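You operate a simulated robot arm through the tools that you are given. There is no shell and no other tool.

The job below is to be done with a simulated two-armed robot. You get a single attempt, and the scene is never put back.

JOB
Tip the green and red apples from the padded tray into the tub.
Fine: use the tipping tray and level it again.

The check looks at the end state, three seconds after you hand in, the way a careful person would. Anything else that was tipped, shoved, dropped, spilled or broken makes it a failure.

ROBOT AND FRAMES
Two 7-joint arms with fingered hands on one trunk that stands fixed in place. Base frame: the origin is at the foot of the trunk, x ahead of it, y to its left, z up; the work surface is at about z = 780. Readings come in mm, rad, newtons and seconds.
The left shoulder is at [200, 135, 920], the right one opposite. Payload 4 kg a hand.
The TCP of each hand is the grasp point between the finger pads, 25 mm short of the fingertips. In the tool frame z runs along the fingers and y along their closing line. Largest opening 88 mm; the body of the gripper starts 29 mm behind the TCP. The gripper is a hand of 4 fingers: y runs from the thumb to the fingers, the wrist lies at [-13, -106, -174] in the tool frame, and closing takes about 1.5 s.
Orientation is that of the tool frame in the base frame, as a unit quaternion [w, x, y, z]. With the fingers straight down and the wrist toward the robot, the tool's x, y and z point along [0, 1, 0], [1, 0, 0] and [0, 0, -1] of the base frame.

CONTROLS
- The arms move only by the tool apply_moves. It takes "left_plan", "right_plan" or both (then of equal length, played together; a hand with none holds still); each is a list of rows, each a list of 6 numbers: the shift along the tool's x, y, z in mm, then the turn, a rotation vector about the tool's x, y, z in rad. In form: [[tx, ty, tz, rx, ry, rz], ...]. A call has 1 to 20 rows; each row shifts and turns the commanded pose from where the row before left it, along the tool's axes as they then stand. "left_hand" and "right_hand" are, for a hand that has rows, the finger opening in mm, from 0 to 88, set as the call begins (left out, the last holds). A row lasts 0.2 s, in which the tool goes at most 50 mm and 0.15 rad; a call with a longer step from one row to the next is refused whole, and so is a gripper value outside its range. Where a pose cannot be reached the arm comes as near as it can. A force on the tool above 70 N (or 10 N above the force at the start of the call, whichever is more), or a blocked arm, ends the call early, and 0.2 s more pass. Each finger travels about 153 mm/s and halts on what it meets, pressing with about 24 N; the grip force reading is that of the motor and also rises with nothing between the fingers. The clock runs only during rows and for 0.2 s after the last one: add rows that do not move to give the fingers time. The reply holds the time, the measured pose of the TCP, the force on the tool along the base axes, the opening and the grip force, in the units named above and with some noise, with the torque about the TCP (base axes, N m) and any sound that the robot's microphone picked up.
- Cameras (640 x 400 px; columns grow to the right, rows downward): "scene" is now at [152.8, 18.3, 1545.9]; the picture's right is [0.12, -0.99, 0.00], its down [-0.60, -0.08, -0.79] and it looks along [0.79, 0.10, -0.61] (base axes); focal length 348 px, centre (320, 200). "left" rides on the left gripper at [-64, -83, -98] in its tool frame; the picture's right is [-0.62, -0.37, 0.69], its down [0.71, -0.63, 0.30] and it looks along [0.32, 0.68, 0.65] (tool axes); focal length 265 px, centre (320, 200). "right" rides on the right gripper at [64, -83, -98] in its tool frame; the picture's right is [-0.62, 0.37, -0.69], its down [-0.71, -0.63, 0.30] and it looks along [-0.32, 0.68, 0.65] (tool axes); focal length 265 px, centre (320, 200). There is no depth. A picture from a camera that has moved, and an enlarged one, comes with that camera's place and axes in the base frame and with its lens. The place of the scene camera against the robot may be out by one fixed shift of up to 18 mm in any direction.
- camera(camera): a new picture of that camera. It takes no simulated time.
- lift_body(by): slides the trunk up (or, below 0, down) by that many mm; the arms and the scene camera ride with it, the base frame stays. It gives what a move gives, with no picture.
- move_fingers(index, middle, ring, thumb_bend, thumb_turn, hand): sets how far each is bent, from 0 (flat) to 100 (curled in); at 30 the hand is open as for a grip, at 70 the pads meet at the TCP. One left out holds its place. A second passes; each finger stops where it meets its share of the squeeze, and holds until it gets a number again. A gripper value or a shape takes the hand back. It gives what a move gives, with no picture; readings hold the bend of each and the force on the fingers (four entries, about 0 where the hand has none), thumb and palm. thumb_turn goes from beside the hand (0) to across from the fingers (100), as for a grip.
- hand_shape(shape, hand): the hand has 4 fingers and takes this shape, open, in about a second: jaw (thumb against the fingers, like two jaws); tri (thumb and two fingers); tip (a fingertip pinch); poke (one finger out to press); point (the index stretched); flat (the hand flat); cup (the hand cupped); fist (a fist). The gripper value then closes the fingers along that shape, each until it touches; the sizes above hold for jaw. It gives what a move gives, with no picture.
- head_to(pan, tilt): turns the head with the scene camera to pan (to the left, within 1.693 rad either way) and tilt (down, from -0.506 to 1.204), counted from straight ahead of the robot. It gives what a move gives.
- enlarge(camera, box): a new picture of the part [left, top, right, bottom] of that camera's present view, enlarged. It takes no simulated time.
- hand_in(): hands the job in; it is judged then, once.

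Places have to be worked out from the pictures, the camera data and where the tool is seen. Open the grippers and draw the arms clear of the work before you hand the job in, unless the task says otherwise.

The tools are called after "Emit:" by a JSON object that holds its "name" and its "arguments". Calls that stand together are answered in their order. apply_moves: Moves the arms, as the interface text tells. Its arguments: {"type":"object","properties":{"left_plan":{"type":"array","items":{"type":"array","items":{"type":"number"}}},"left_hand":{"type":"number"},"right_plan":{"type":"array","items":{"type":"array","items":{"type":"number"}}},"right_hand":{"type":"number"}},"required":[]} The other tools are called the same way: lift_body (by) slides the trunk up or down; hand_shape (shape, hand) gives the hand a shape; move_fingers (index, middle, ring, thumb_bend, thumb_turn, hand) moves the fingers one by one; head_to (pan, tilt) turns the head that bears the scene camera; camera (camera) takes a picture; enlarge (camera, box) takes an enlarged picture of a part of a camera's view; hand_in () hands the job in.

At the start:

```text
clock: 0.0
left_ee_pos: [591.9, 237.3, 1227.3]
left_tool_rot: [0.0, 0.707, 0.707, 0.0]
left_contact_force: [-0.9, 0.4, 0.3]
left_wrist_torque: [-0.02, -0.02, -0.01]
left_opening: 87.6
left_gripper_force: 0.1
left_shape: jaw
left_bend: [30.0, 30.0, 30.0, 30.0, 98.0]
left_finger forces: [0.1, 0.0, 0.0, 0.0, 0.1, 0.0]
right_ee_pos: [565.2, -293.4, 1141.2]
right_tool_rot: [0.0, 0.707, 0.708, 0.0]
right_contact_force: [-0.4, -0.3, 0.3]
right_wrist_torque: [0.04, -0.01, -0.02]
right_opening: 87.6
right_gripper_force: 0.0
right_shape: jaw
right_bend: [30.0, 30.0, 30.0, 30.0, 98.0]
right_finger forces: [0.1, 0.0, 0.0, 0.0, 0.0, 0.0]
trunk travel left (down, up): [-525.0, 245.0]
head pan, tilt: [0.126, 0.653]
```

scene: 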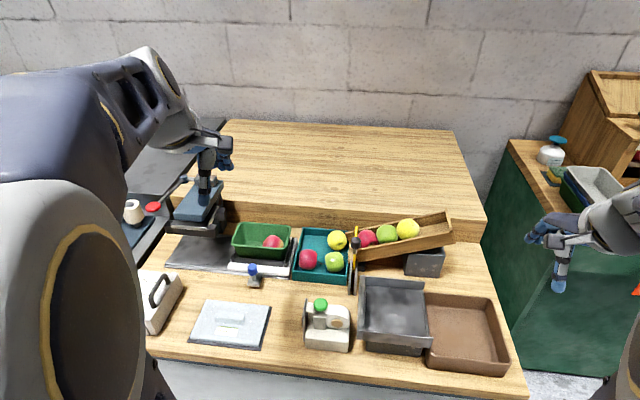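
right: 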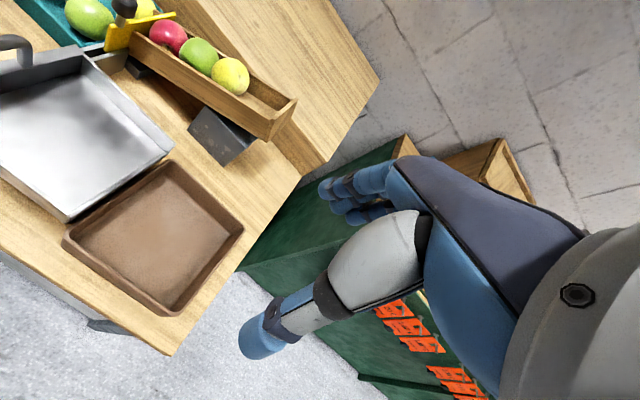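
left: 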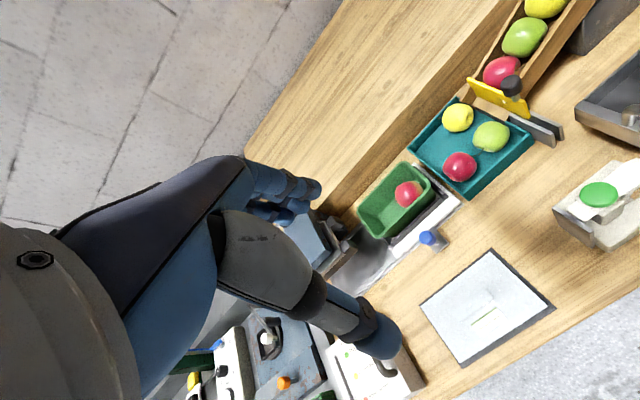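

The scene has a teal tray with apples, a green bin with an apple on a scale-like thing, a wooden chute with apples, a metal tipping pan and a brown tub. I'll look closer before doing anything.

Emit:
{"name": "enlarge", "arguments": {"camera": "scene", "box": [280, 200, 520, 390]}}

Emit:
{"name": "enlarge", "arguments": {"camera": "scene", "box": [130, 200, 370, 370]}}

Emit:
{"name": "enlarge", "arguments": {"camera": "right", "box": [0, 0, 320, 340]}}

Emit:
{"name": "enlarge", "arguments": {"camera": "left", "box": [340, 0, 640, 380]}}

```text
2.11 times, centred on (400, 295) of scene
camera zoom: at [152.8, 18.3, 1545.9], right [0.12, -0.99, 0.0], down [-0.6, -0.08, -0.79], along [0.79, 0.1, -0.61], focal length 733 px, centre (152, 0)
```

zoom: 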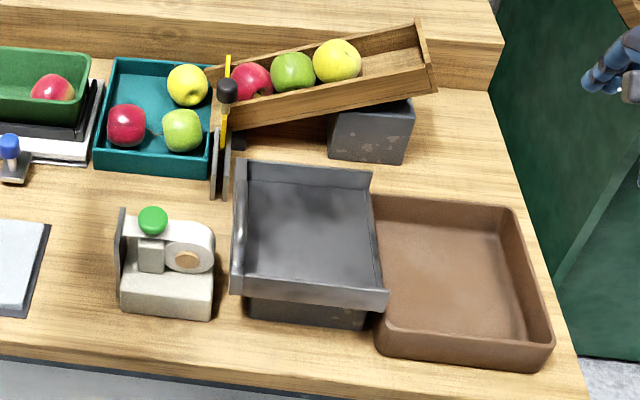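

```text
2.35 times, centred on (250, 285) of scene
camera zoom: at [152.8, 18.3, 1545.9], right [0.12, -0.99, 0.0], down [-0.6, -0.08, -0.79], along [0.79, 0.1, -0.61], focal length 820 px, centre (485, 0)
```

zoom: 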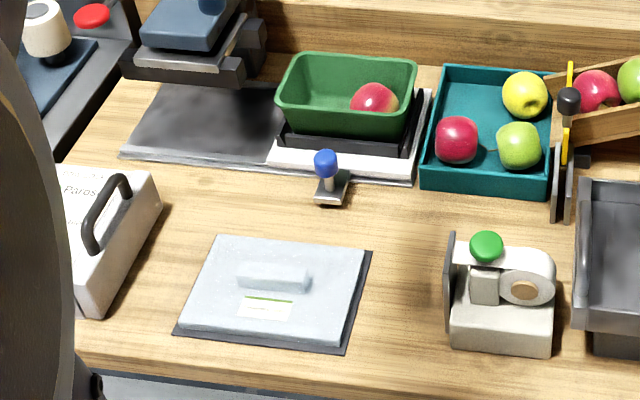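

```text
1.18 times, centred on (160, 170) of right
camera zoom: at [481.1, -226.9, 1239.7], right [0.37, -0.62, 0.69], down [-0.63, -0.71, -0.3], along [0.68, -0.32, -0.65], focal length 312 px, centre (508, 235)
```

zoom: 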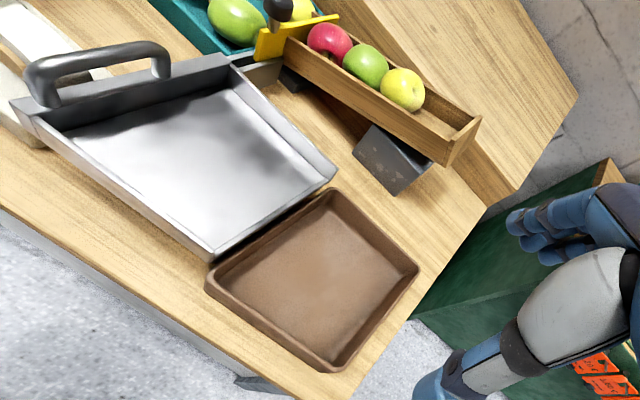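

```text
1.05 times, centred on (490, 190) of left (not enlarged: the box is as wide or as high as the picture)
camera zoom: at [507.7, 173.1, 1326.0], right [-0.37, -0.62, -0.69], down [-0.63, 0.71, -0.3], along [0.68, 0.32, -0.65], focal length 279 px, centre (141, 210)
```

zoom: 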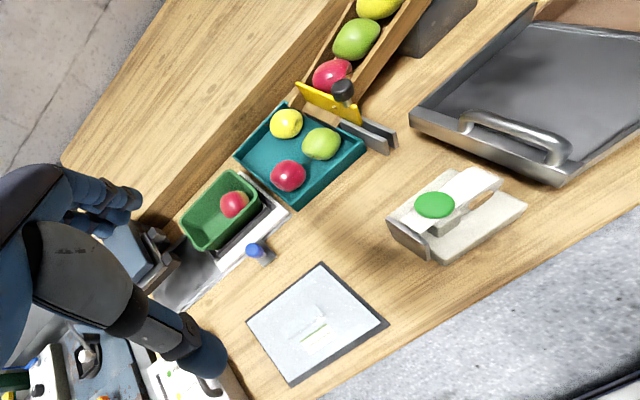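

I want sharper looks at the tipping tray, its handle and the padded tray before moving.

Emit:
{"name": "enlarge", "arguments": {"camera": "scene", "box": [340, 260, 440, 360]}}

Emit:
{"name": "enlarge", "arguments": {"camera": "scene", "box": [285, 215, 375, 300]}}

Emit:
{"name": "enlarge", "arguments": {"camera": "right", "box": [0, 0, 180, 120]}}

Emit:
{"name": "enlarge", "arguments": {"camera": "left", "box": [540, 60, 640, 260]}}

```text
4.00 times, centred on (390, 310) of scene
camera zoom: at [152.8, 18.3, 1545.9], right [0.12, -0.99, 0.0], down [-0.6, -0.08, -0.79], along [0.79, 0.1, -0.61], focal length 1394 px, centre (40, -240)
```

zoom: 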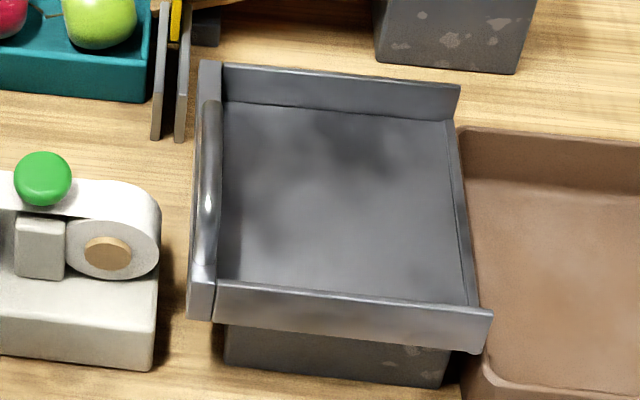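

```text
4.71 times, centred on (330, 258) of scene
camera zoom: at [152.8, 18.3, 1545.9], right [0.12, -0.99, 0.0], down [-0.6, -0.08, -0.79], along [0.79, 0.1, -0.61], focal length 1639 px, centre (273, -71)
```

zoom: 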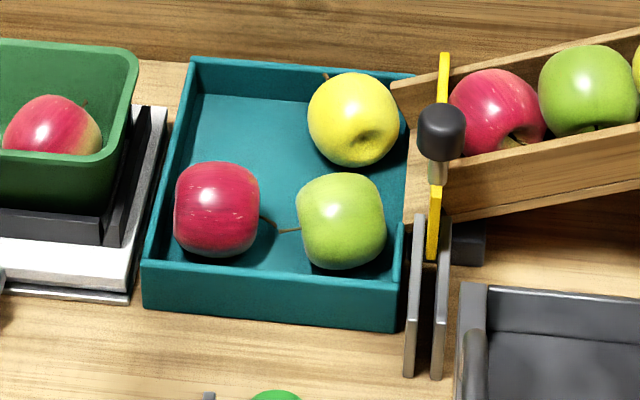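

```text
3.33 times, centred on (90, 60) of right
camera zoom: at [481.1, -226.9, 1239.7], right [0.37, -0.62, 0.69], down [-0.63, -0.71, -0.3], along [0.68, -0.32, -0.65], focal length 885 px, centre (1087, 667)
```

zoom: 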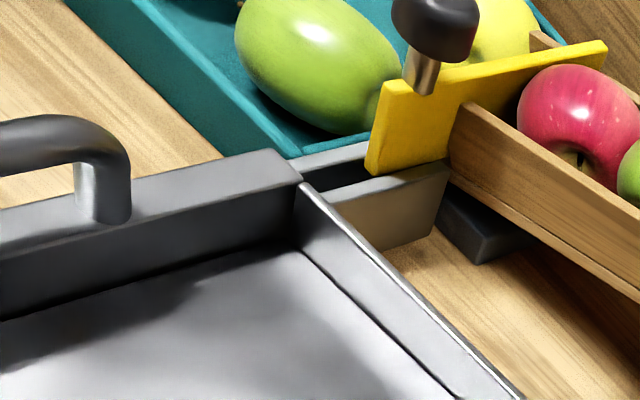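

```text
2.00 times, centred on (590, 160) of left
camera zoom: at [507.7, 173.1, 1326.0], right [-0.37, -0.62, -0.69], down [-0.63, 0.71, -0.3], along [0.68, 0.32, -0.65], focal length 531 px, centre (-220, 280)
```

zoom: 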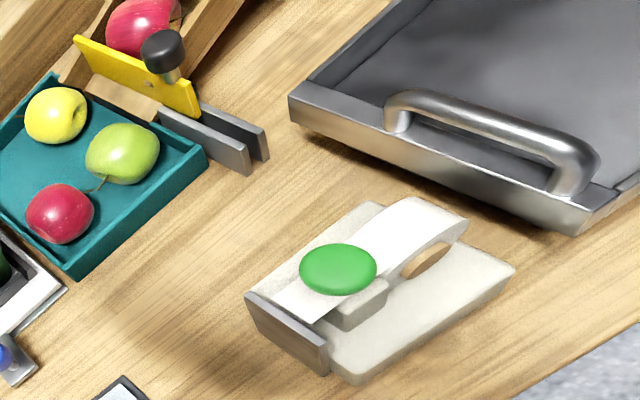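

The handle is an upright arch on the tipping tray's left wall, and its open side faces the brown tub. The padded (teal) tray holds a red, a green and a yellow apple. I'll move the left hand in above the red apple, near (805, 123) by the left camera, stay high and look again.

Emit:
{"name": "apply_moves", "arguments": {"left_plan": [[-14, 26, 22, 0, 0, 0], [-14, 26, 22, 0, 0, 0], [-14, 26, 22, 0, 0, 0], [-14, 26, 22, 0, 0, 0], [-14, 26, 22, 0, 0, 0], [-14, 26, 22, 0, 0, 0], [-14, 26, 22, 0, 0, 0], [-14, 26, 22, 0, 0, 0]]}}

Emit:
{"name": "camera", "arguments": {"camera": "left"}}

Emit:
{"name": "camera", "arguments": {"camera": "scene"}}

```text
clock: 1.8
left_ee_pos: [800.6, 123.9, 1052.2]
left_tool_rot: [0.0, 0.707, 0.707, 0.001]
left_contact_force: [0.0, 0.5, 0.0]
left_wrist_torque: [0.0, -0.01, -0.01]
left_opening: 87.6
left_gripper_force: 0.1
left_shape: jaw
left_bend: [30.0, 30.0, 30.0, 30.0, 98.0]
left_finger forces: [0.0, 0.1, 0.1, 0.0, 0.0, 0.0]
right_ee_pos: [565.3, -292.3, 1140.5]
right_tool_rot: [0.0, 0.707, 0.707, 0.0]
right_contact_force: [0.8, -0.2, -0.8]
right_wrist_torque: [0.01, -0.02, -0.03]
right_opening: 87.7
right_gripper_force: 0.1
right_shape: jaw
right_bend: [30.0, 30.0, 30.0, 30.0, 98.0]
right_finger forces: [0.0, 0.0, 0.1, 0.0, 0.1, 0.1]
trunk travel left (down, up): [-525.0, 245.0]
head pan, tilt: [0.126, 0.653]
```

```text
taken
camera left: at [716.1, 60.2, 1151.8], right [-0.37, -0.62, -0.69], down [-0.63, 0.71, -0.3], along [0.68, 0.32, -0.65], focal length 265 px, centre (320, 200)
```

left: 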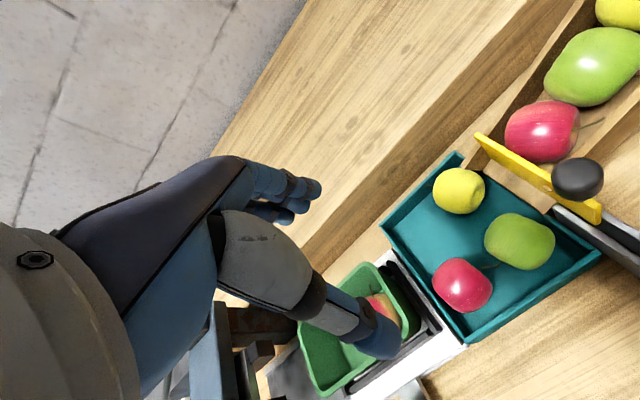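

```text
taken
camera scene: at [152.5, 18.4, 1546.0], right [0.12, -0.99, 0.0], down [-0.6, -0.08, -0.79], along [0.79, 0.1, -0.61], focal length 348 px, centre (320, 200)
```

scene: 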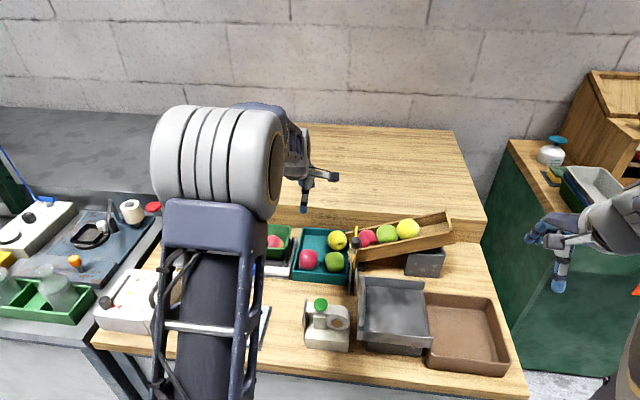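

By the left camera's two views the red apple is near (801, 124, 820), green (800, 52), yellow (885, 51). The near wall is only about 10 mm from the apples, so I'm checking the finger layout and clearances closely.

Emit:
{"name": "enlarge", "arguments": {"camera": "left", "box": [360, 130, 640, 360]}}

Emit:
{"name": "enlarge", "arguments": {"camera": "left", "box": [180, 130, 420, 380]}}

Emit:
{"name": "enlarge", "arguments": {"camera": "scene", "box": [230, 130, 360, 290]}}

Emit:
{"name": "enlarge", "arguments": {"camera": "scene", "box": [500, 180, 640, 310]}}

```text
1.74 times, centred on (500, 245) of left
camera zoom: at [716.1, 60.2, 1151.8], right [-0.37, -0.62, -0.69], down [-0.63, 0.71, -0.3], along [0.68, 0.32, -0.65], focal length 462 px, centre (7, 122)
```

zoom: 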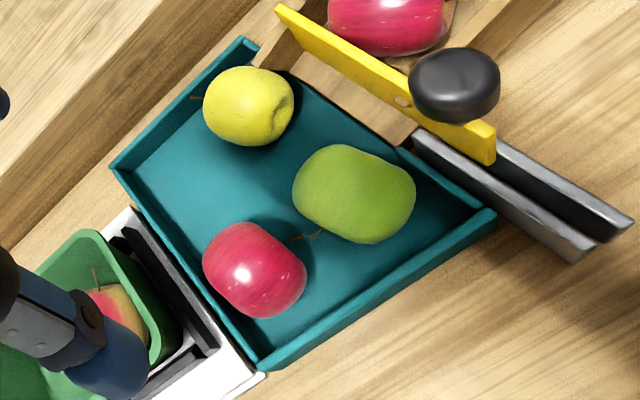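

```text
1.60 times, centred on (300, 255) of left
camera zoom: at [716.1, 60.2, 1151.8], right [-0.37, -0.62, -0.69], down [-0.63, 0.71, -0.3], along [0.68, 0.32, -0.65], focal length 425 px, centre (352, 112)
```

zoom: 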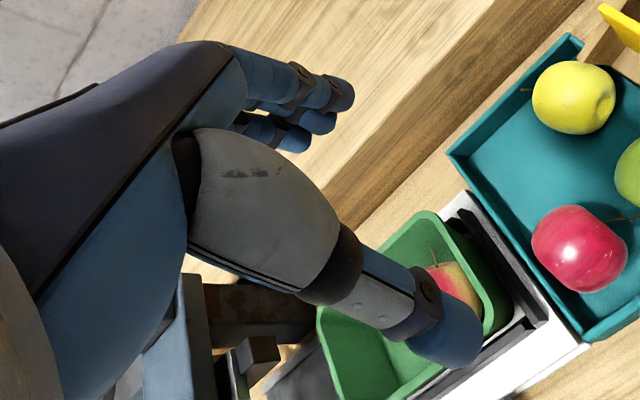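

```text
2.50 times, centred on (295, 210) of scene
camera zoom: at [152.5, 18.4, 1546.0], right [0.12, -0.99, 0.0], down [-0.6, -0.08, -0.79], along [0.79, 0.1, -0.61], focal length 871 px, centre (382, 175)
```

zoom: 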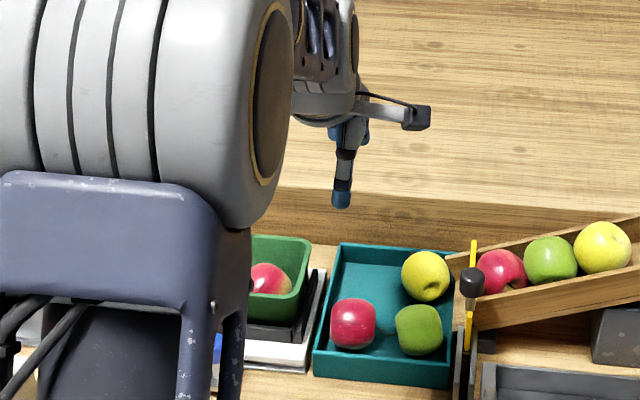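

```text
3.08 times, centred on (570, 245) of scene
camera zoom: at [152.5, 18.4, 1546.0], right [0.12, -0.99, 0.0], down [-0.6, -0.08, -0.79], along [0.79, 0.1, -0.61], focal length 1072 px, centre (-449, 62)
```

zoom: 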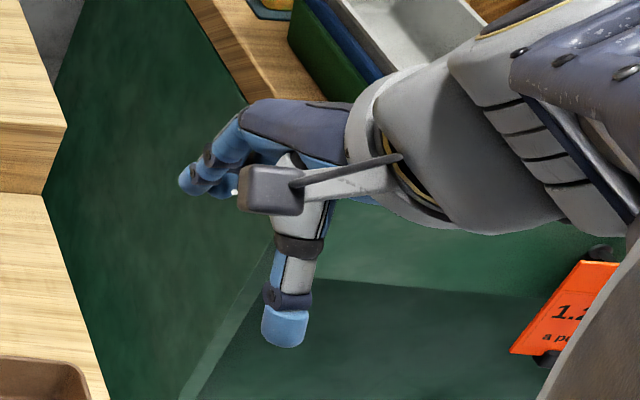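

The jaw's finger spread matters next to the tray walls, so I set the opening to 58 mm here in free air and look at where thumb and fingers sit.

Emit:
{"name": "apply_moves", "arguments": {"left_plan": [[0, 0, 0, 0, 0, 0], [0, 0, 0, 0, 0, 0], [0, 0, 0, 0, 0, 0], [0, 0, 0, 0, 0, 0]], "left_hand": 58}}

Emit:
{"name": "enlarge", "arguments": {"camera": "left", "box": [180, 130, 420, 380]}}

Emit:
{"name": "enlarge", "arguments": {"camera": "scene", "box": [270, 130, 350, 220]}}

Emit:
{"name": "camera", "arguments": {"camera": "right"}}

```text
clock: 2.8
left_ee_pos: [800.3, 124.7, 1053.2]
left_tool_rot: [0.0, 0.707, 0.707, 0.0]
left_contact_force: [0.6, 0.4, 0.2]
left_wrist_torque: [-0.03, 0.04, 0.0]
left_opening: 58.3
left_gripper_force: 0.0
left_shape: jaw
left_bend: [28.0, 38.0, 35.0, 61.0, 99.0]
left_finger forces: [0.0, 0.1, 0.1, 0.0, 0.1, 0.0]
right_ee_pos: [564.0, -292.7, 1140.7]
right_tool_rot: [0.0, 0.707, 0.708, 0.0]
right_contact_force: [0.5, -0.4, 0.9]
right_wrist_torque: [-0.01, 0.03, 0.01]
right_opening: 87.5
right_gripper_force: 0.1
right_shape: jaw
right_bend: [30.0, 30.0, 30.0, 30.0, 98.0]
right_finger forces: [0.0, 0.1, 0.0, 0.1, 0.0, 0.0]
trunk travel left (down, up): [-525.0, 245.0]
head pan, tilt: [0.126, 0.653]
```

```text
1.60 times, centred on (300, 255) of left
camera zoom: at [715.9, 60.1, 1151.9], right [-0.37, -0.62, -0.69], down [-0.63, 0.71, -0.3], along [0.68, 0.32, -0.65], focal length 425 px, centre (352, 112)
```

zoom: 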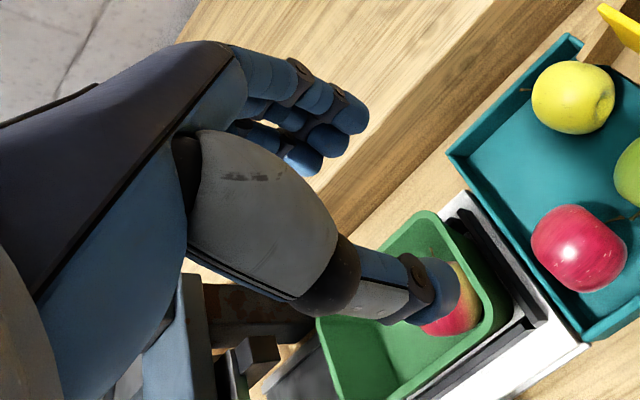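

```text
4.44 times, centred on (310, 175) of scene
camera zoom: at [152.8, 18.3, 1545.9], right [0.12, -0.99, 0.0], down [-0.6, -0.08, -0.79], along [0.79, 0.1, -0.61], focal length 1548 px, centre (364, 311)
```

zoom: 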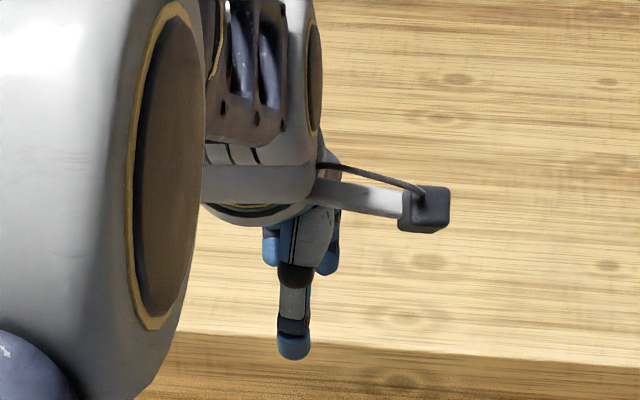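

```text
taken
camera right: at [481.2, -226.9, 1239.7], right [0.37, -0.62, 0.69], down [-0.63, -0.71, -0.3], along [0.68, -0.32, -0.65], focal length 265 px, centre (320, 200)
```

right: 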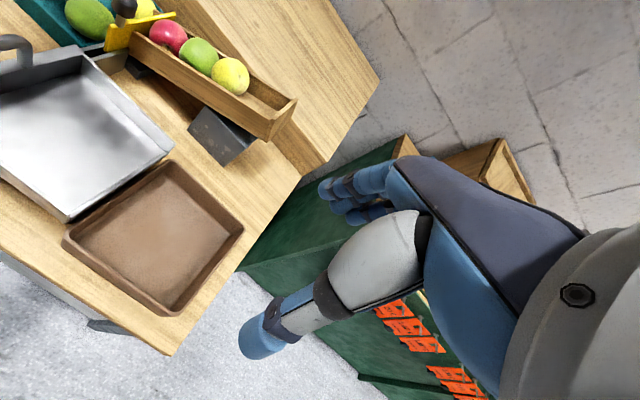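

With 58 mm commanded, the thumb is centred and the three fingers sit about 8 mm to its left. I'll tilt the hand 0.35 rad so the thumb clears the near wall and the fingers go down on the far side, then come to about 80 mm above the red apple and look.

Emit:
{"name": "apply_moves", "arguments": {"left_plan": [[0, 0, 0, 0.1167, 0, 0], [0, 0, 0, 0.1167, 0, 0], [0, 0, 0, 0.1166, 0, 0], [-1.7, 13.4, 33.2, 0, 0, 0], [-1.7, 13.4, 33.2, 0, 0, 0], [-1.7, 13.4, 33.2, 0, 0, 0], [-1.6, 13.4, 33.2, 0, 0, 0], [0, 0, 0, 0, 0, 0]], "left_hand": 74}}

Emit:
{"name": "camera", "arguments": {"camera": "left"}}

Emit:
{"name": "enlarge", "arguments": {"camera": "scene", "box": [250, 150, 390, 300]}}

```text
clock: 4.6
left_ee_pos: [805.0, 119.9, 906.1]
left_tool_rot: [-0.123, 0.697, 0.696, -0.123]
left_contact_force: [-0.2, -0.5, -0.4]
left_wrist_torque: [-0.02, 0.0, 0.0]
left_opening: 74.0
left_gripper_force: 0.1
left_shape: jaw
left_bend: [27.0, 33.0, 31.0, 45.0, 99.0]
left_finger forces: [0.0, 0.1, 0.1, 0.1, 0.0, 0.1]
right_ee_pos: [564.9, -292.6, 1139.8]
right_tool_rot: [0.001, 0.707, 0.707, -0.001]
right_contact_force: [0.0, 0.2, -0.6]
right_wrist_torque: [0.01, -0.02, 0.0]
right_opening: 87.8
right_gripper_force: 0.1
right_shape: jaw
right_bend: [30.0, 30.0, 30.0, 30.0, 98.0]
right_finger forces: [0.1, 0.0, 0.0, 0.0, 0.0, 0.1]
trunk travel left (down, up): [-525.0, 245.0]
head pan, tilt: [0.126, 0.653]
```

```text
taken
camera left: at [760.5, 55.5, 1028.8], right [-0.58, -0.62, -0.52], down [-0.7, 0.71, -0.07], along [0.42, 0.32, -0.85], focal length 265 px, centre (320, 200)
```

left: 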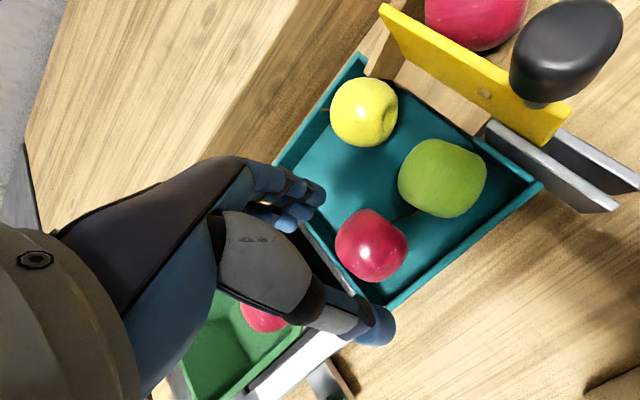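

```text
2.67 times, centred on (320, 225) of scene
camera zoom: at [152.8, 18.3, 1545.9], right [0.12, -0.99, 0.0], down [-0.6, -0.08, -0.79], along [0.79, 0.1, -0.61], focal length 929 px, centre (320, 133)
```

zoom: 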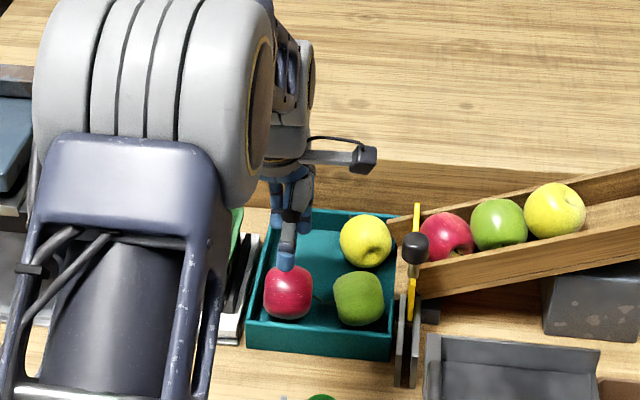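

The red apple fixes at (801, 125, 821), radius about 28, with the near wall's inner edge at about x = 762. I'll descend to TCP z of about 840 first and check the hand around it.

Emit:
{"name": "apply_moves", "arguments": {"left_plan": [[-0.5, 5.6, 15.5, 0, 0, 0], [-0.5, 5.6, 15.5, 0, 0, 0], [-0.5, 5.6, 15.5, 0, 0, 0], [-0.5, 5.6, 15.5, 0, 0, 0], [0, 0, 0, 0, 0, 0]]}}

Emit:
{"name": "camera", "arguments": {"camera": "left"}}

Emit:
{"name": "enlarge", "arguments": {"camera": "scene", "box": [250, 190, 370, 300]}}

```text
clock: 5.8
left_ee_pos: [805.2, 116.5, 842.9]
left_tool_rot: [-0.124, 0.697, 0.696, -0.123]
left_contact_force: [-0.5, -0.2, 0.1]
left_wrist_torque: [-0.02, -0.01, 0.02]
left_opening: 74.0
left_gripper_force: 0.1
left_shape: jaw
left_bend: [27.0, 33.0, 31.0, 45.0, 99.0]
left_finger forces: [0.0, 0.0, 0.0, 0.0, 0.0, 0.0]
right_ee_pos: [564.1, -293.3, 1141.2]
right_tool_rot: [-0.001, 0.707, 0.707, 0.001]
right_contact_force: [-0.2, -0.6, -0.3]
right_wrist_torque: [0.0, 0.0, 0.0]
right_opening: 87.6
right_gripper_force: 0.0
right_shape: jaw
right_bend: [30.0, 30.0, 30.0, 30.0, 98.0]
right_finger forces: [0.0, 0.0, 0.0, 0.0, 0.0, 0.0]
trunk travel left (down, up): [-525.0, 245.0]
head pan, tilt: [0.126, 0.653]
```

```text
taken
camera left: at [760.2, 52.8, 964.5], right [-0.58, -0.62, -0.52], down [-0.7, 0.71, -0.07], along [0.42, 0.32, -0.85], focal length 265 px, centre (320, 200)
```

left: 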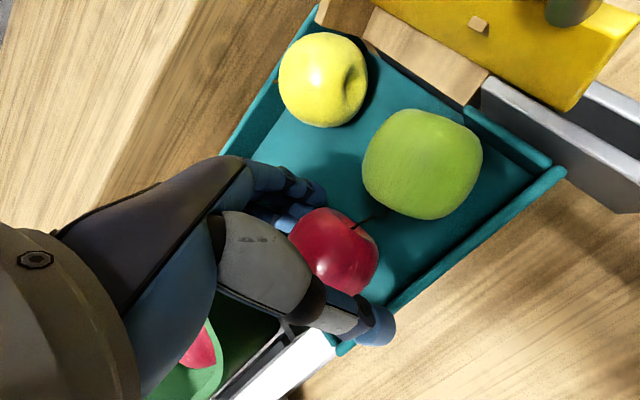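

```text
3.64 times, centred on (310, 245) of scene
camera zoom: at [152.8, 18.3, 1545.9], right [0.12, -0.99, 0.0], down [-0.6, -0.08, -0.79], along [0.79, 0.1, -0.61], focal length 1267 px, centre (356, 36)
```

zoom: 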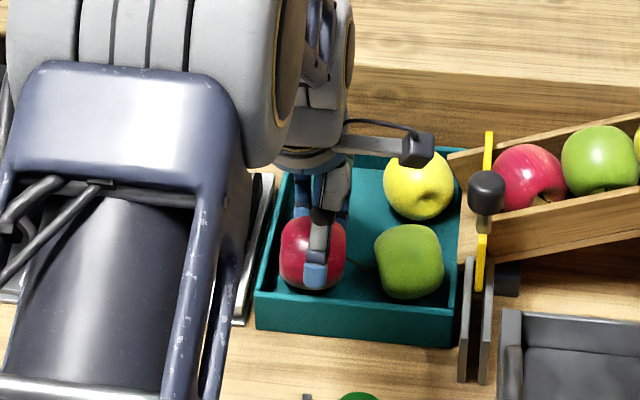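

The thumb is in front of the apple above the wall and the fingers are behind it. I'll lower a further 11 mm, then close in a separate call.

Emit:
{"name": "apply_moves", "arguments": {"left_plan": [[0, 1.9, 5.2, 0, 0, 0], [0, 1.9, 5.2, 0, 0, 0], [0, 0, 0, 0, 0, 0]]}}

Emit:
{"name": "apply_moves", "arguments": {"left_plan": [[0, 0, 0, 0, 0, 0], [0, 0, 0, 0, 0, 0], [0, 0, 0, 0, 0, 0], [0, 0, 0, 0, 0, 0], [0, 0, 0, 0, 0, 0], [0, 0, 0, 0, 0, 0], [0, 0, 0, 0, 0, 0]], "left_hand": 35}}

Emit:
{"name": "camera", "arguments": {"camera": "left"}}

Emit:
{"name": "enlarge", "arguments": {"camera": "scene", "box": [250, 190, 370, 300]}}

```text
clock: 6.6
left_ee_pos: [804.5, 116.0, 832.3]
left_tool_rot: [-0.124, 0.696, 0.696, -0.123]
left_contact_force: [-0.1, -0.6, 0.1]
left_wrist_torque: [0.04, -0.07, 0.03]
left_opening: 73.5
left_gripper_force: 0.1
left_shape: jaw
left_bend: [27.0, 33.0, 31.0, 45.0, 99.0]
left_finger forces: [0.0, 0.8, 0.0, 0.0, 0.0, 0.0]
right_ee_pos: [564.8, -292.1, 1140.7]
right_tool_rot: [0.001, 0.707, 0.708, 0.0]
right_contact_force: [-0.8, -0.8, -0.6]
right_wrist_torque: [0.0, -0.01, -0.01]
right_opening: 87.7
right_gripper_force: 0.1
right_shape: jaw
right_bend: [30.0, 30.0, 30.0, 30.0, 98.0]
right_finger forces: [0.0, 0.0, 0.0, 0.1, 0.0, 0.1]
trunk travel left (down, up): [-525.0, 245.0]
head pan, tilt: [0.126, 0.653]
```

```text
clock: 8.2
left_ee_pos: [804.5, 117.9, 832.2]
left_tool_rot: [-0.124, 0.696, 0.697, -0.123]
left_contact_force: [0.1, -0.2, 0.1]
left_wrist_torque: [0.02, 0.03, 0.0]
left_opening: 44.2
left_gripper_force: 24.3
left_shape: jaw
left_bend: [74.0, 43.0, 41.0, 70.0, 100.0]
left_finger forces: [10.8, 7.4, 3.1, 0.0, 20.6, 0.1]
right_ee_pos: [565.0, -292.3, 1141.3]
right_tool_rot: [0.0, 0.708, 0.707, 0.0]
right_contact_force: [0.7, 0.3, -0.1]
right_wrist_torque: [0.0, 0.0, 0.02]
right_opening: 87.6
right_gripper_force: 0.1
right_shape: jaw
right_bend: [30.0, 30.0, 30.0, 30.0, 98.0]
right_finger forces: [0.0, 0.1, 0.0, 0.0, 0.0, 0.0]
trunk travel left (down, up): [-525.0, 245.0]
head pan, tilt: [0.126, 0.653]
```

```text
taken
camera left: at [759.8, 52.8, 953.0], right [-0.58, -0.62, -0.52], down [-0.7, 0.71, -0.07], along [0.42, 0.32, -0.85], focal length 265 px, centre (320, 200)
```

left: 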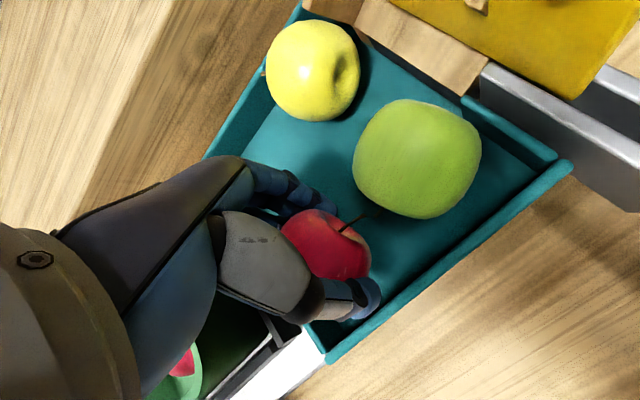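

```text
3.64 times, centred on (310, 245) of scene
camera zoom: at [152.9, 18.3, 1545.9], right [0.12, -0.99, 0.0], down [-0.6, -0.08, -0.79], along [0.79, 0.1, -0.61], focal length 1267 px, centre (356, 36)
```

zoom: 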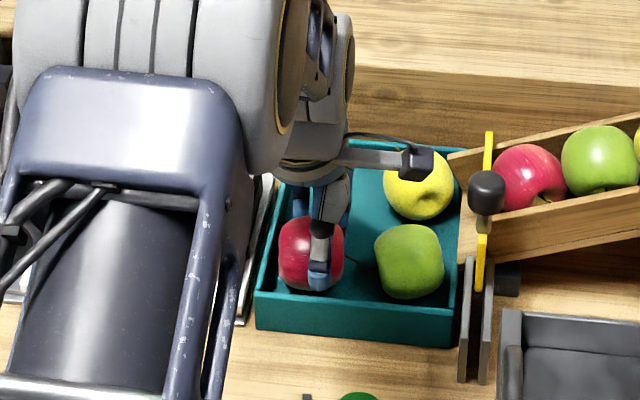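

All fingers and the thumb are loaded (thumb 20.6 N) on the red apple. I'll lift it 25 mm straight up and check that it holds.

Emit:
{"name": "apply_moves", "arguments": {"left_plan": [[0, -2.8, -7.8, 0, 0, 0], [0, -2.8, -7.8, 0, 0, 0], [0, -2.8, -7.8, 0, 0, 0], [0, 0, 0, 0, 0, 0]]}}

Emit:
{"name": "camera", "arguments": {"camera": "left"}}

Emit:
{"name": "enlarge", "arguments": {"camera": "scene", "box": [250, 190, 370, 300]}}

```text
clock: 9.2
left_ee_pos: [805.3, 117.9, 855.8]
left_tool_rot: [-0.124, 0.697, 0.696, -0.123]
left_contact_force: [-0.3, 0.8, -1.2]
left_wrist_torque: [0.02, 0.0, 0.03]
left_opening: 44.2
left_gripper_force: 24.5
left_shape: jaw
left_bend: [74.0, 43.0, 41.0, 70.0, 100.0]
left_finger forces: [10.8, 7.4, 3.2, 0.0, 20.7, 0.1]
right_ee_pos: [564.5, -293.3, 1141.1]
right_tool_rot: [0.0, 0.707, 0.707, 0.001]
right_contact_force: [-0.5, 0.0, -0.3]
right_wrist_torque: [0.01, 0.01, -0.01]
right_opening: 87.5
right_gripper_force: 0.1
right_shape: jaw
right_bend: [30.0, 30.0, 30.0, 30.0, 98.0]
right_finger forces: [0.0, 0.0, 0.1, 0.0, 0.0, 0.1]
trunk travel left (down, up): [-525.0, 245.0]
head pan, tilt: [0.126, 0.653]
```

```text
taken
camera left: at [761.0, 52.7, 978.1], right [-0.58, -0.62, -0.52], down [-0.7, 0.71, -0.07], along [0.42, 0.32, -0.85], focal length 265 px, centre (320, 200)
```

left: 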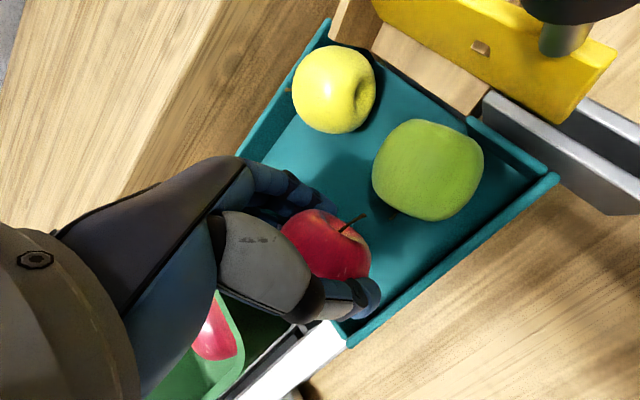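

```text
3.64 times, centred on (310, 245) of scene
camera zoom: at [152.9, 18.3, 1545.9], right [0.12, -0.99, 0.0], down [-0.6, -0.08, -0.79], along [0.79, 0.1, -0.61], focal length 1267 px, centre (356, 36)
```

zoom: 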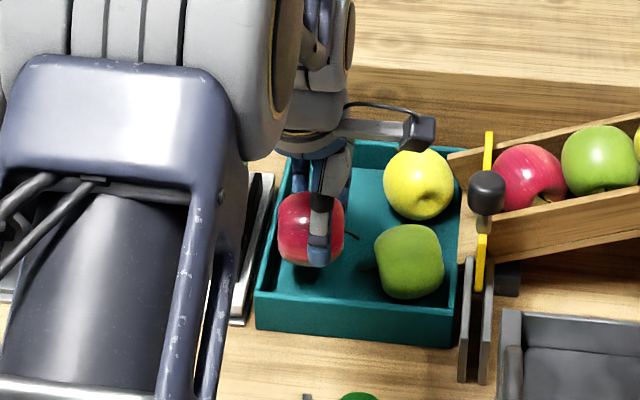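

The red apple is held firmly and the tray is undisturbed. The tipping tray spans roughly x 549–720, y −25 to −181, so I'll raise to z 1000 and carry the apple over it.

Emit:
{"name": "apply_moves", "arguments": {"left_plan": [[0, -12.4, -33.8, 0, 0, 0], [0, -12.4, -33.8, 0, 0, 0], [0, -12.4, -33.8, 0, 0, 0], [0, -12.4, -33.8, 0, 0, 0], [-32, -24.3, 8.9, 0, 0, 0], [-32, -24.3, 8.9, 0, 0, 0], [-32, -24.3, 8.9, 0, 0, 0], [-32, -24.3, 8.9, 0, 0, 0], [-32, -24.3, 8.9, 0, 0, 0], [-32, -24.3, 8.9, 0, 0, 0], [0, 0, 0, 0, 0, 0]]}}

Emit:
{"name": "camera", "arguments": {"camera": "left"}}

Emit:
{"name": "camera", "arguments": {"camera": "scene"}}

Emit:
{"name": "camera", "arguments": {"camera": "right"}}

```text
clock: 11.6
left_ee_pos: [648.5, -77.3, 1002.3]
left_tool_rot: [-0.124, 0.696, 0.696, -0.122]
left_contact_force: [0.8, -0.5, -0.7]
left_wrist_torque: [0.0, 0.01, 0.0]
left_opening: 43.8
left_gripper_force: 24.0
left_shape: jaw
left_bend: [74.0, 43.0, 41.0, 71.0, 100.0]
left_finger forces: [10.7, 7.2, 3.3, 0.0, 20.4, 0.0]
right_ee_pos: [563.7, -292.5, 1139.6]
right_tool_rot: [0.0, 0.708, 0.706, 0.0]
right_contact_force: [0.1, -0.5, 0.0]
right_wrist_torque: [0.01, -0.01, 0.02]
right_opening: 87.7
right_gripper_force: 0.0
right_shape: jaw
right_bend: [30.0, 30.0, 30.0, 30.0, 98.0]
right_finger forces: [0.0, 0.1, 0.1, 0.1, 0.0, 0.0]
trunk travel left (down, up): [-525.0, 245.0]
head pan, tilt: [0.126, 0.653]
```

```text
taken
camera left: at [604.3, -141.0, 1123.7], right [-0.58, -0.62, -0.52], down [-0.7, 0.71, -0.07], along [0.42, 0.32, -0.85], focal length 265 px, centre (320, 200)
```

left: 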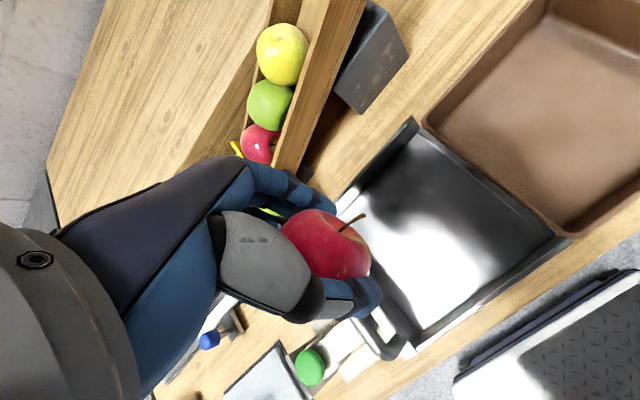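

```text
taken
camera scene: at [152.9, 18.3, 1545.9], right [0.12, -0.99, 0.0], down [-0.6, -0.08, -0.79], along [0.79, 0.1, -0.61], focal length 348 px, centre (320, 200)
```

scene: 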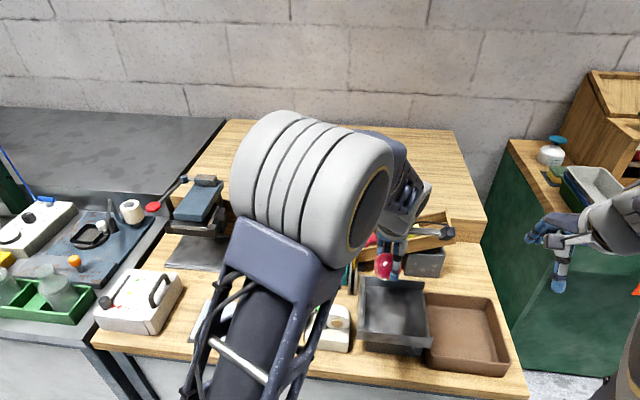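

```text
taken
camera right: at [481.2, -226.8, 1239.7], right [0.37, -0.62, 0.69], down [-0.63, -0.71, -0.3], along [0.68, -0.32, -0.65], focal length 265 px, centre (320, 200)
```

right: 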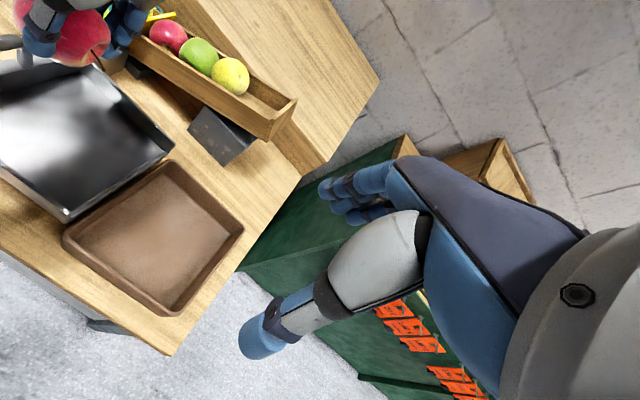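

The tray looks to have its wall tops at z≈884 and floor near 857. I'll lower to TCP z≈915 and check the gap between apple and floor.

Emit:
{"name": "apply_moves", "arguments": {"left_plan": [[-1, 7.3, 20, 0, 0, 0], [-1, 7.3, 20, 0, 0, 0], [-1, 7.3, 20, 0, 0, 0], [-1, 7.3, 20, 0, 0, 0], [0, 0, 0, 0, 0, 0]]}}

Emit:
{"name": "camera", "arguments": {"camera": "left"}}

Emit:
{"name": "enlarge", "arguments": {"camera": "scene", "box": [340, 230, 460, 360]}}

Emit:
{"name": "enlarge", "arguments": {"camera": "right", "box": [0, 0, 200, 230]}}

```text
clock: 12.8
left_ee_pos: [650.0, -79.0, 912.4]
left_tool_rot: [-0.123, 0.696, 0.697, -0.123]
left_contact_force: [0.2, 0.7, 0.3]
left_wrist_torque: [-0.02, 0.01, 0.04]
left_opening: 44.1
left_gripper_force: 24.1
left_shape: jaw
left_bend: [74.0, 43.0, 41.0, 71.0, 100.0]
left_finger forces: [10.8, 7.2, 3.3, 0.0, 20.5, 0.0]
right_ee_pos: [564.5, -292.4, 1140.9]
right_tool_rot: [-0.001, 0.707, 0.707, 0.0]
right_contact_force: [-0.5, 0.1, -0.6]
right_wrist_torque: [0.02, 0.03, -0.01]
right_opening: 87.5
right_gripper_force: 0.1
right_shape: jaw
right_bend: [30.0, 30.0, 30.0, 30.0, 98.0]
right_finger forces: [0.1, 0.0, 0.1, 0.1, 0.0, 0.0]
trunk travel left (down, up): [-525.0, 245.0]
head pan, tilt: [0.126, 0.653]
```

```text
taken
camera left: at [605.0, -143.5, 1033.7], right [-0.58, -0.62, -0.52], down [-0.7, 0.71, -0.07], along [0.42, 0.32, -0.85], focal length 265 px, centre (320, 200)
```

left: 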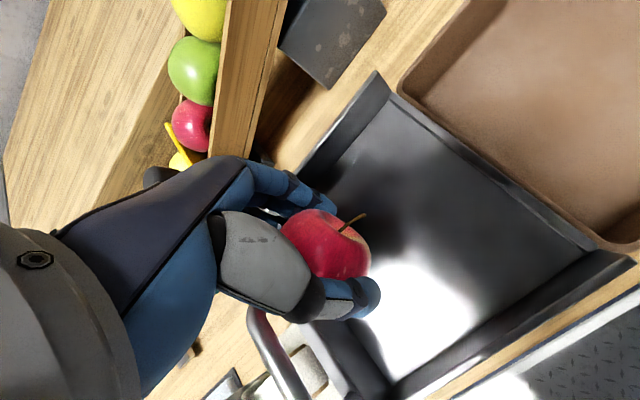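

```text
3.08 times, centred on (400, 295) of scene
camera zoom: at [152.8, 18.3, 1545.9], right [0.12, -0.99, 0.0], down [-0.6, -0.08, -0.79], along [0.79, 0.1, -0.61], focal length 1072 px, centre (74, -92)
```

zoom: 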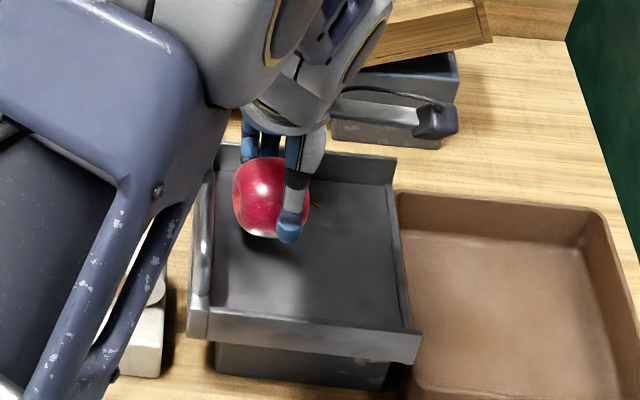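

```text
1.74 times, centred on (100, 115) of right
camera zoom: at [481.1, -226.9, 1239.8], right [0.37, -0.62, 0.69], down [-0.63, -0.71, -0.3], along [0.68, -0.32, -0.65], focal length 462 px, centre (703, 348)
```

zoom: 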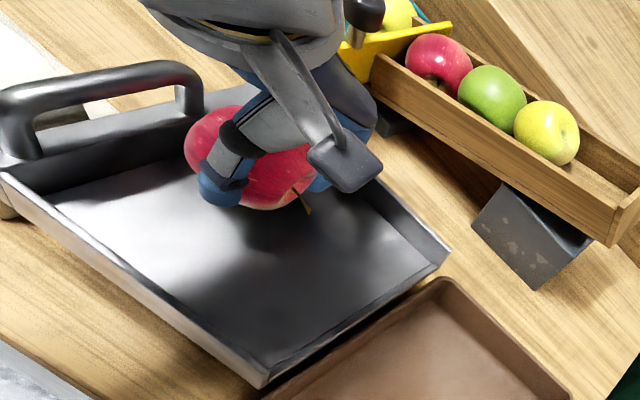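

The apple is still a little above the floor. I'll lower it slowly, about 12 mm, watching the force.

Emit:
{"name": "apply_moves", "arguments": {"left_plan": [[0, 1.03, 2.8, 0, 0, 0], [0, 1.03, 2.8, 0, 0, 0], [0, 1.03, 2.8, 0, 0, 0], [0, 1.03, 2.8, 0, 0, 0], [0, 0, 0, 0, 0, 0]]}}

Emit:
{"name": "enlarge", "arguments": {"camera": "right", "box": [0, 0, 200, 230]}}

Emit:
{"name": "enlarge", "arguments": {"camera": "scene", "box": [340, 230, 460, 360]}}

```text
clock: 14.0
left_ee_pos: [649.5, -78.3, 902.6]
left_tool_rot: [-0.123, 0.696, 0.697, -0.123]
left_contact_force: [0.2, -0.1, -0.6]
left_wrist_torque: [0.01, 0.01, 0.03]
left_opening: 44.0
left_gripper_force: 23.5
left_shape: jaw
left_bend: [74.0, 43.0, 41.0, 71.0, 100.0]
left_finger forces: [10.7, 7.2, 3.4, 0.1, 20.5, 0.1]
right_ee_pos: [564.3, -292.4, 1140.0]
right_tool_rot: [0.0, 0.707, 0.707, 0.0]
right_contact_force: [0.7, 0.5, -0.3]
right_wrist_torque: [0.02, -0.01, -0.02]
right_opening: 87.4
right_gripper_force: 0.1
right_shape: jaw
right_bend: [30.0, 30.0, 30.0, 30.0, 98.0]
right_finger forces: [0.0, 0.0, 0.1, 0.0, 0.0, 0.0]
trunk travel left (down, up): [-525.0, 245.0]
head pan, tilt: [0.126, 0.653]
```

```text
1.74 times, centred on (100, 115) of right
camera zoom: at [481.2, -226.9, 1239.7], right [0.37, -0.62, 0.69], down [-0.63, -0.71, -0.3], along [0.68, -0.32, -0.65], focal length 462 px, centre (703, 348)
```

zoom: 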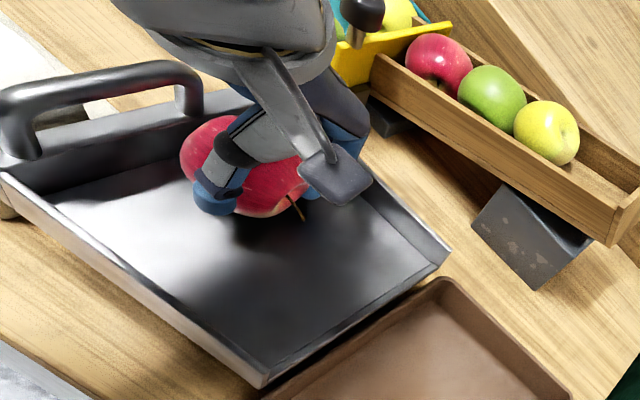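

```text
3.08 times, centred on (400, 295) of scene
camera zoom: at [152.8, 18.3, 1545.9], right [0.12, -0.99, 0.0], down [-0.6, -0.08, -0.79], along [0.79, 0.1, -0.61], focal length 1072 px, centre (74, -92)
```

zoom: 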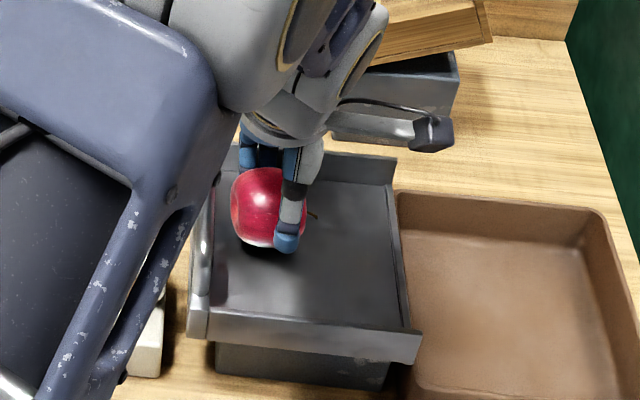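

No contact yet, so I continue down 6 mm in fine steps.

Emit:
{"name": "apply_moves", "arguments": {"left_plan": [[0, 0.7, 1.9, 0, 0, 0], [0, 0.7, 1.9, 0, 0, 0], [0, 0.7, 1.9, 0, 0, 0], [0, 0, 0, 0, 0, 0]]}}

Emit:
{"name": "enlarge", "arguments": {"camera": "right", "box": [20, 20, 140, 120]}}

Emit:
{"name": "enlarge", "arguments": {"camera": "scene", "box": [350, 265, 410, 320]}}

```text
clock: 15.0
left_ee_pos: [648.6, -79.5, 897.4]
left_tool_rot: [-0.122, 0.696, 0.697, -0.123]
left_contact_force: [0.0, -0.4, -0.1]
left_wrist_torque: [0.02, 0.02, -0.02]
left_opening: 44.3
left_gripper_force: 24.1
left_shape: jaw
left_bend: [74.0, 43.0, 41.0, 71.0, 100.0]
left_finger forces: [10.7, 7.3, 3.4, 0.0, 20.4, 0.0]
right_ee_pos: [563.8, -293.2, 1140.0]
right_tool_rot: [0.001, 0.707, 0.707, 0.0]
right_contact_force: [0.3, 0.8, -0.1]
right_wrist_torque: [-0.01, 0.0, -0.03]
right_opening: 87.2
right_gripper_force: 0.1
right_shape: jaw
right_bend: [30.0, 30.0, 30.0, 30.0, 98.0]
right_finger forces: [0.1, 0.0, 0.1, 0.0, 0.1, 0.0]
trunk travel left (down, up): [-525.0, 245.0]
head pan, tilt: [0.126, 0.653]
```

```text
4.00 times, centred on (80, 70) of right
camera zoom: at [481.2, -226.9, 1239.7], right [0.37, -0.62, 0.69], down [-0.63, -0.71, -0.3], along [0.68, -0.32, -0.65], focal length 1062 px, centre (1280, 720)
```

zoom: 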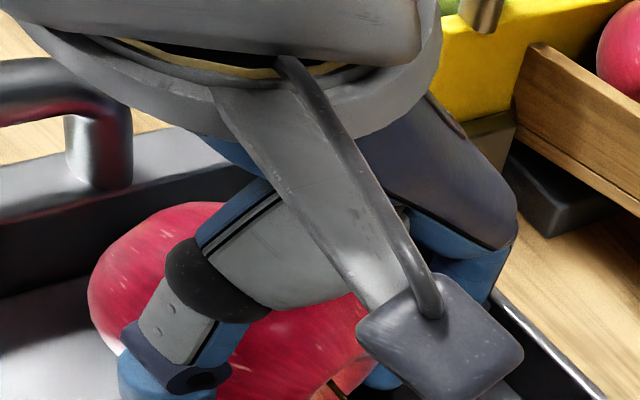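

```text
7.27 times, centred on (380, 292) of scene
camera zoom: at [152.8, 18.3, 1545.9], right [0.12, -0.99, 0.0], down [-0.6, -0.08, -0.79], along [0.79, 0.1, -0.61], focal length 2534 px, centre (-116, -473)
```

zoom: 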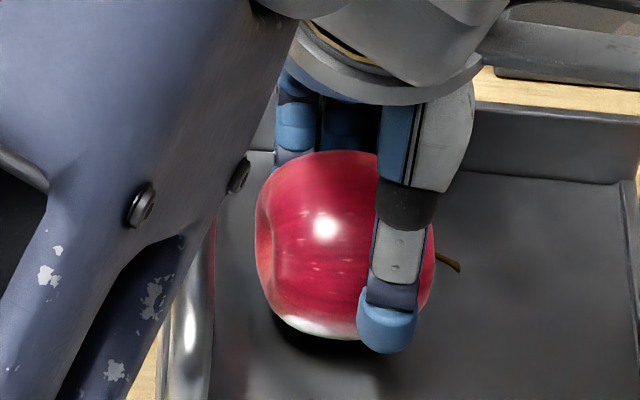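

There is still a thin gap beneath the apple in the view. I go down another 5 mm.

Emit:
{"name": "apply_moves", "arguments": {"left_plan": [[0, 0.6, 1.6, 0, 0, 0], [0, 0.6, 1.6, 0, 0, 0], [0, 0.6, 1.6, 0, 0, 0], [0, 0, 0, 0, 0, 0]]}}

Emit:
{"name": "enlarge", "arguments": {"camera": "scene", "box": [350, 265, 410, 320]}}

```text
clock: 16.0
left_ee_pos: [648.5, -80.1, 891.9]
left_tool_rot: [-0.122, 0.696, 0.697, -0.123]
left_contact_force: [-0.2, 0.4, 0.8]
left_wrist_torque: [0.04, 0.05, -0.02]
left_opening: 43.8
left_gripper_force: 24.0
left_shape: jaw
left_bend: [74.0, 43.0, 41.0, 71.0, 100.0]
left_finger forces: [10.6, 7.0, 3.2, 0.1, 21.0, 0.0]
right_ee_pos: [564.8, -292.8, 1140.3]
right_tool_rot: [0.0, 0.707, 0.707, 0.0]
right_contact_force: [-0.2, -0.3, 0.5]
right_wrist_torque: [-0.03, -0.01, 0.01]
right_opening: 87.7
right_gripper_force: 0.0
right_shape: jaw
right_bend: [30.0, 30.0, 30.0, 30.0, 98.0]
right_finger forces: [0.0, 0.0, 0.0, 0.1, 0.1, 0.0]
trunk travel left (down, up): [-525.0, 245.0]
head pan, tilt: [0.126, 0.653]
```

```text
7.27 times, centred on (380, 292) of scene
camera zoom: at [152.8, 18.3, 1545.9], right [0.12, -0.99, 0.0], down [-0.6, -0.08, -0.79], along [0.79, 0.1, -0.61], focal length 2534 px, centre (-116, -473)
```

zoom: 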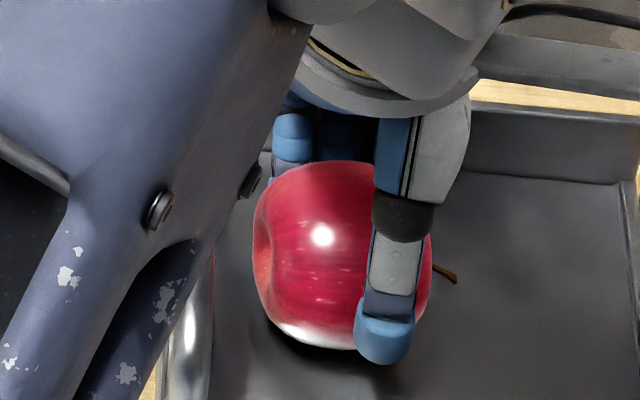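

Force is still near zero. Another 4 mm.

Emit:
{"name": "apply_moves", "arguments": {"left_plan": [[0, 0.6, 1.6, 0, 0, 0], [0, 0.6, 1.6, 0, 0, 0], [0, 0.3, 0.8, 0, 0, 0], [0, 0, 0, 0, 0, 0]]}}

Emit:
{"name": "enlarge", "arguments": {"camera": "scene", "box": [350, 265, 410, 320]}}

```text
clock: 17.0
left_ee_pos: [650.5, -80.7, 886.9]
left_tool_rot: [-0.122, 0.696, 0.697, -0.124]
left_contact_force: [0.7, -3.4, 14.1]
left_wrist_torque: [-0.02, 0.06, 0.04]
left_opening: 43.0
left_gripper_force: 24.2
left_shape: jaw
left_bend: [75.0, 44.0, 44.0, 71.0, 98.0]
left_finger forces: [9.3, 5.9, 2.9, 0.0, 22.5, 0.0]
right_ee_pos: [563.9, -293.2, 1141.0]
right_tool_rot: [0.0, 0.707, 0.707, 0.0]
right_contact_force: [-0.1, -0.7, 0.1]
right_wrist_torque: [-0.01, 0.0, 0.03]
right_opening: 87.6
right_gripper_force: 0.0
right_shape: jaw
right_bend: [30.0, 30.0, 30.0, 30.0, 98.0]
right_finger forces: [0.1, 0.1, 0.0, 0.0, 0.0, 0.0]
trunk travel left (down, up): [-525.0, 245.0]
head pan, tilt: [0.126, 0.653]
```

```text
7.27 times, centred on (380, 292) of scene
camera zoom: at [152.5, 18.2, 1546.0], right [0.12, -0.99, 0.0], down [-0.6, -0.08, -0.79], along [0.79, 0.1, -0.61], focal length 2534 px, centre (-116, -473)
```

zoom: 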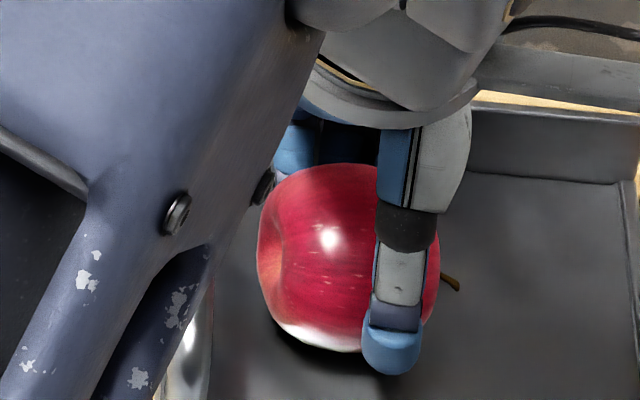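

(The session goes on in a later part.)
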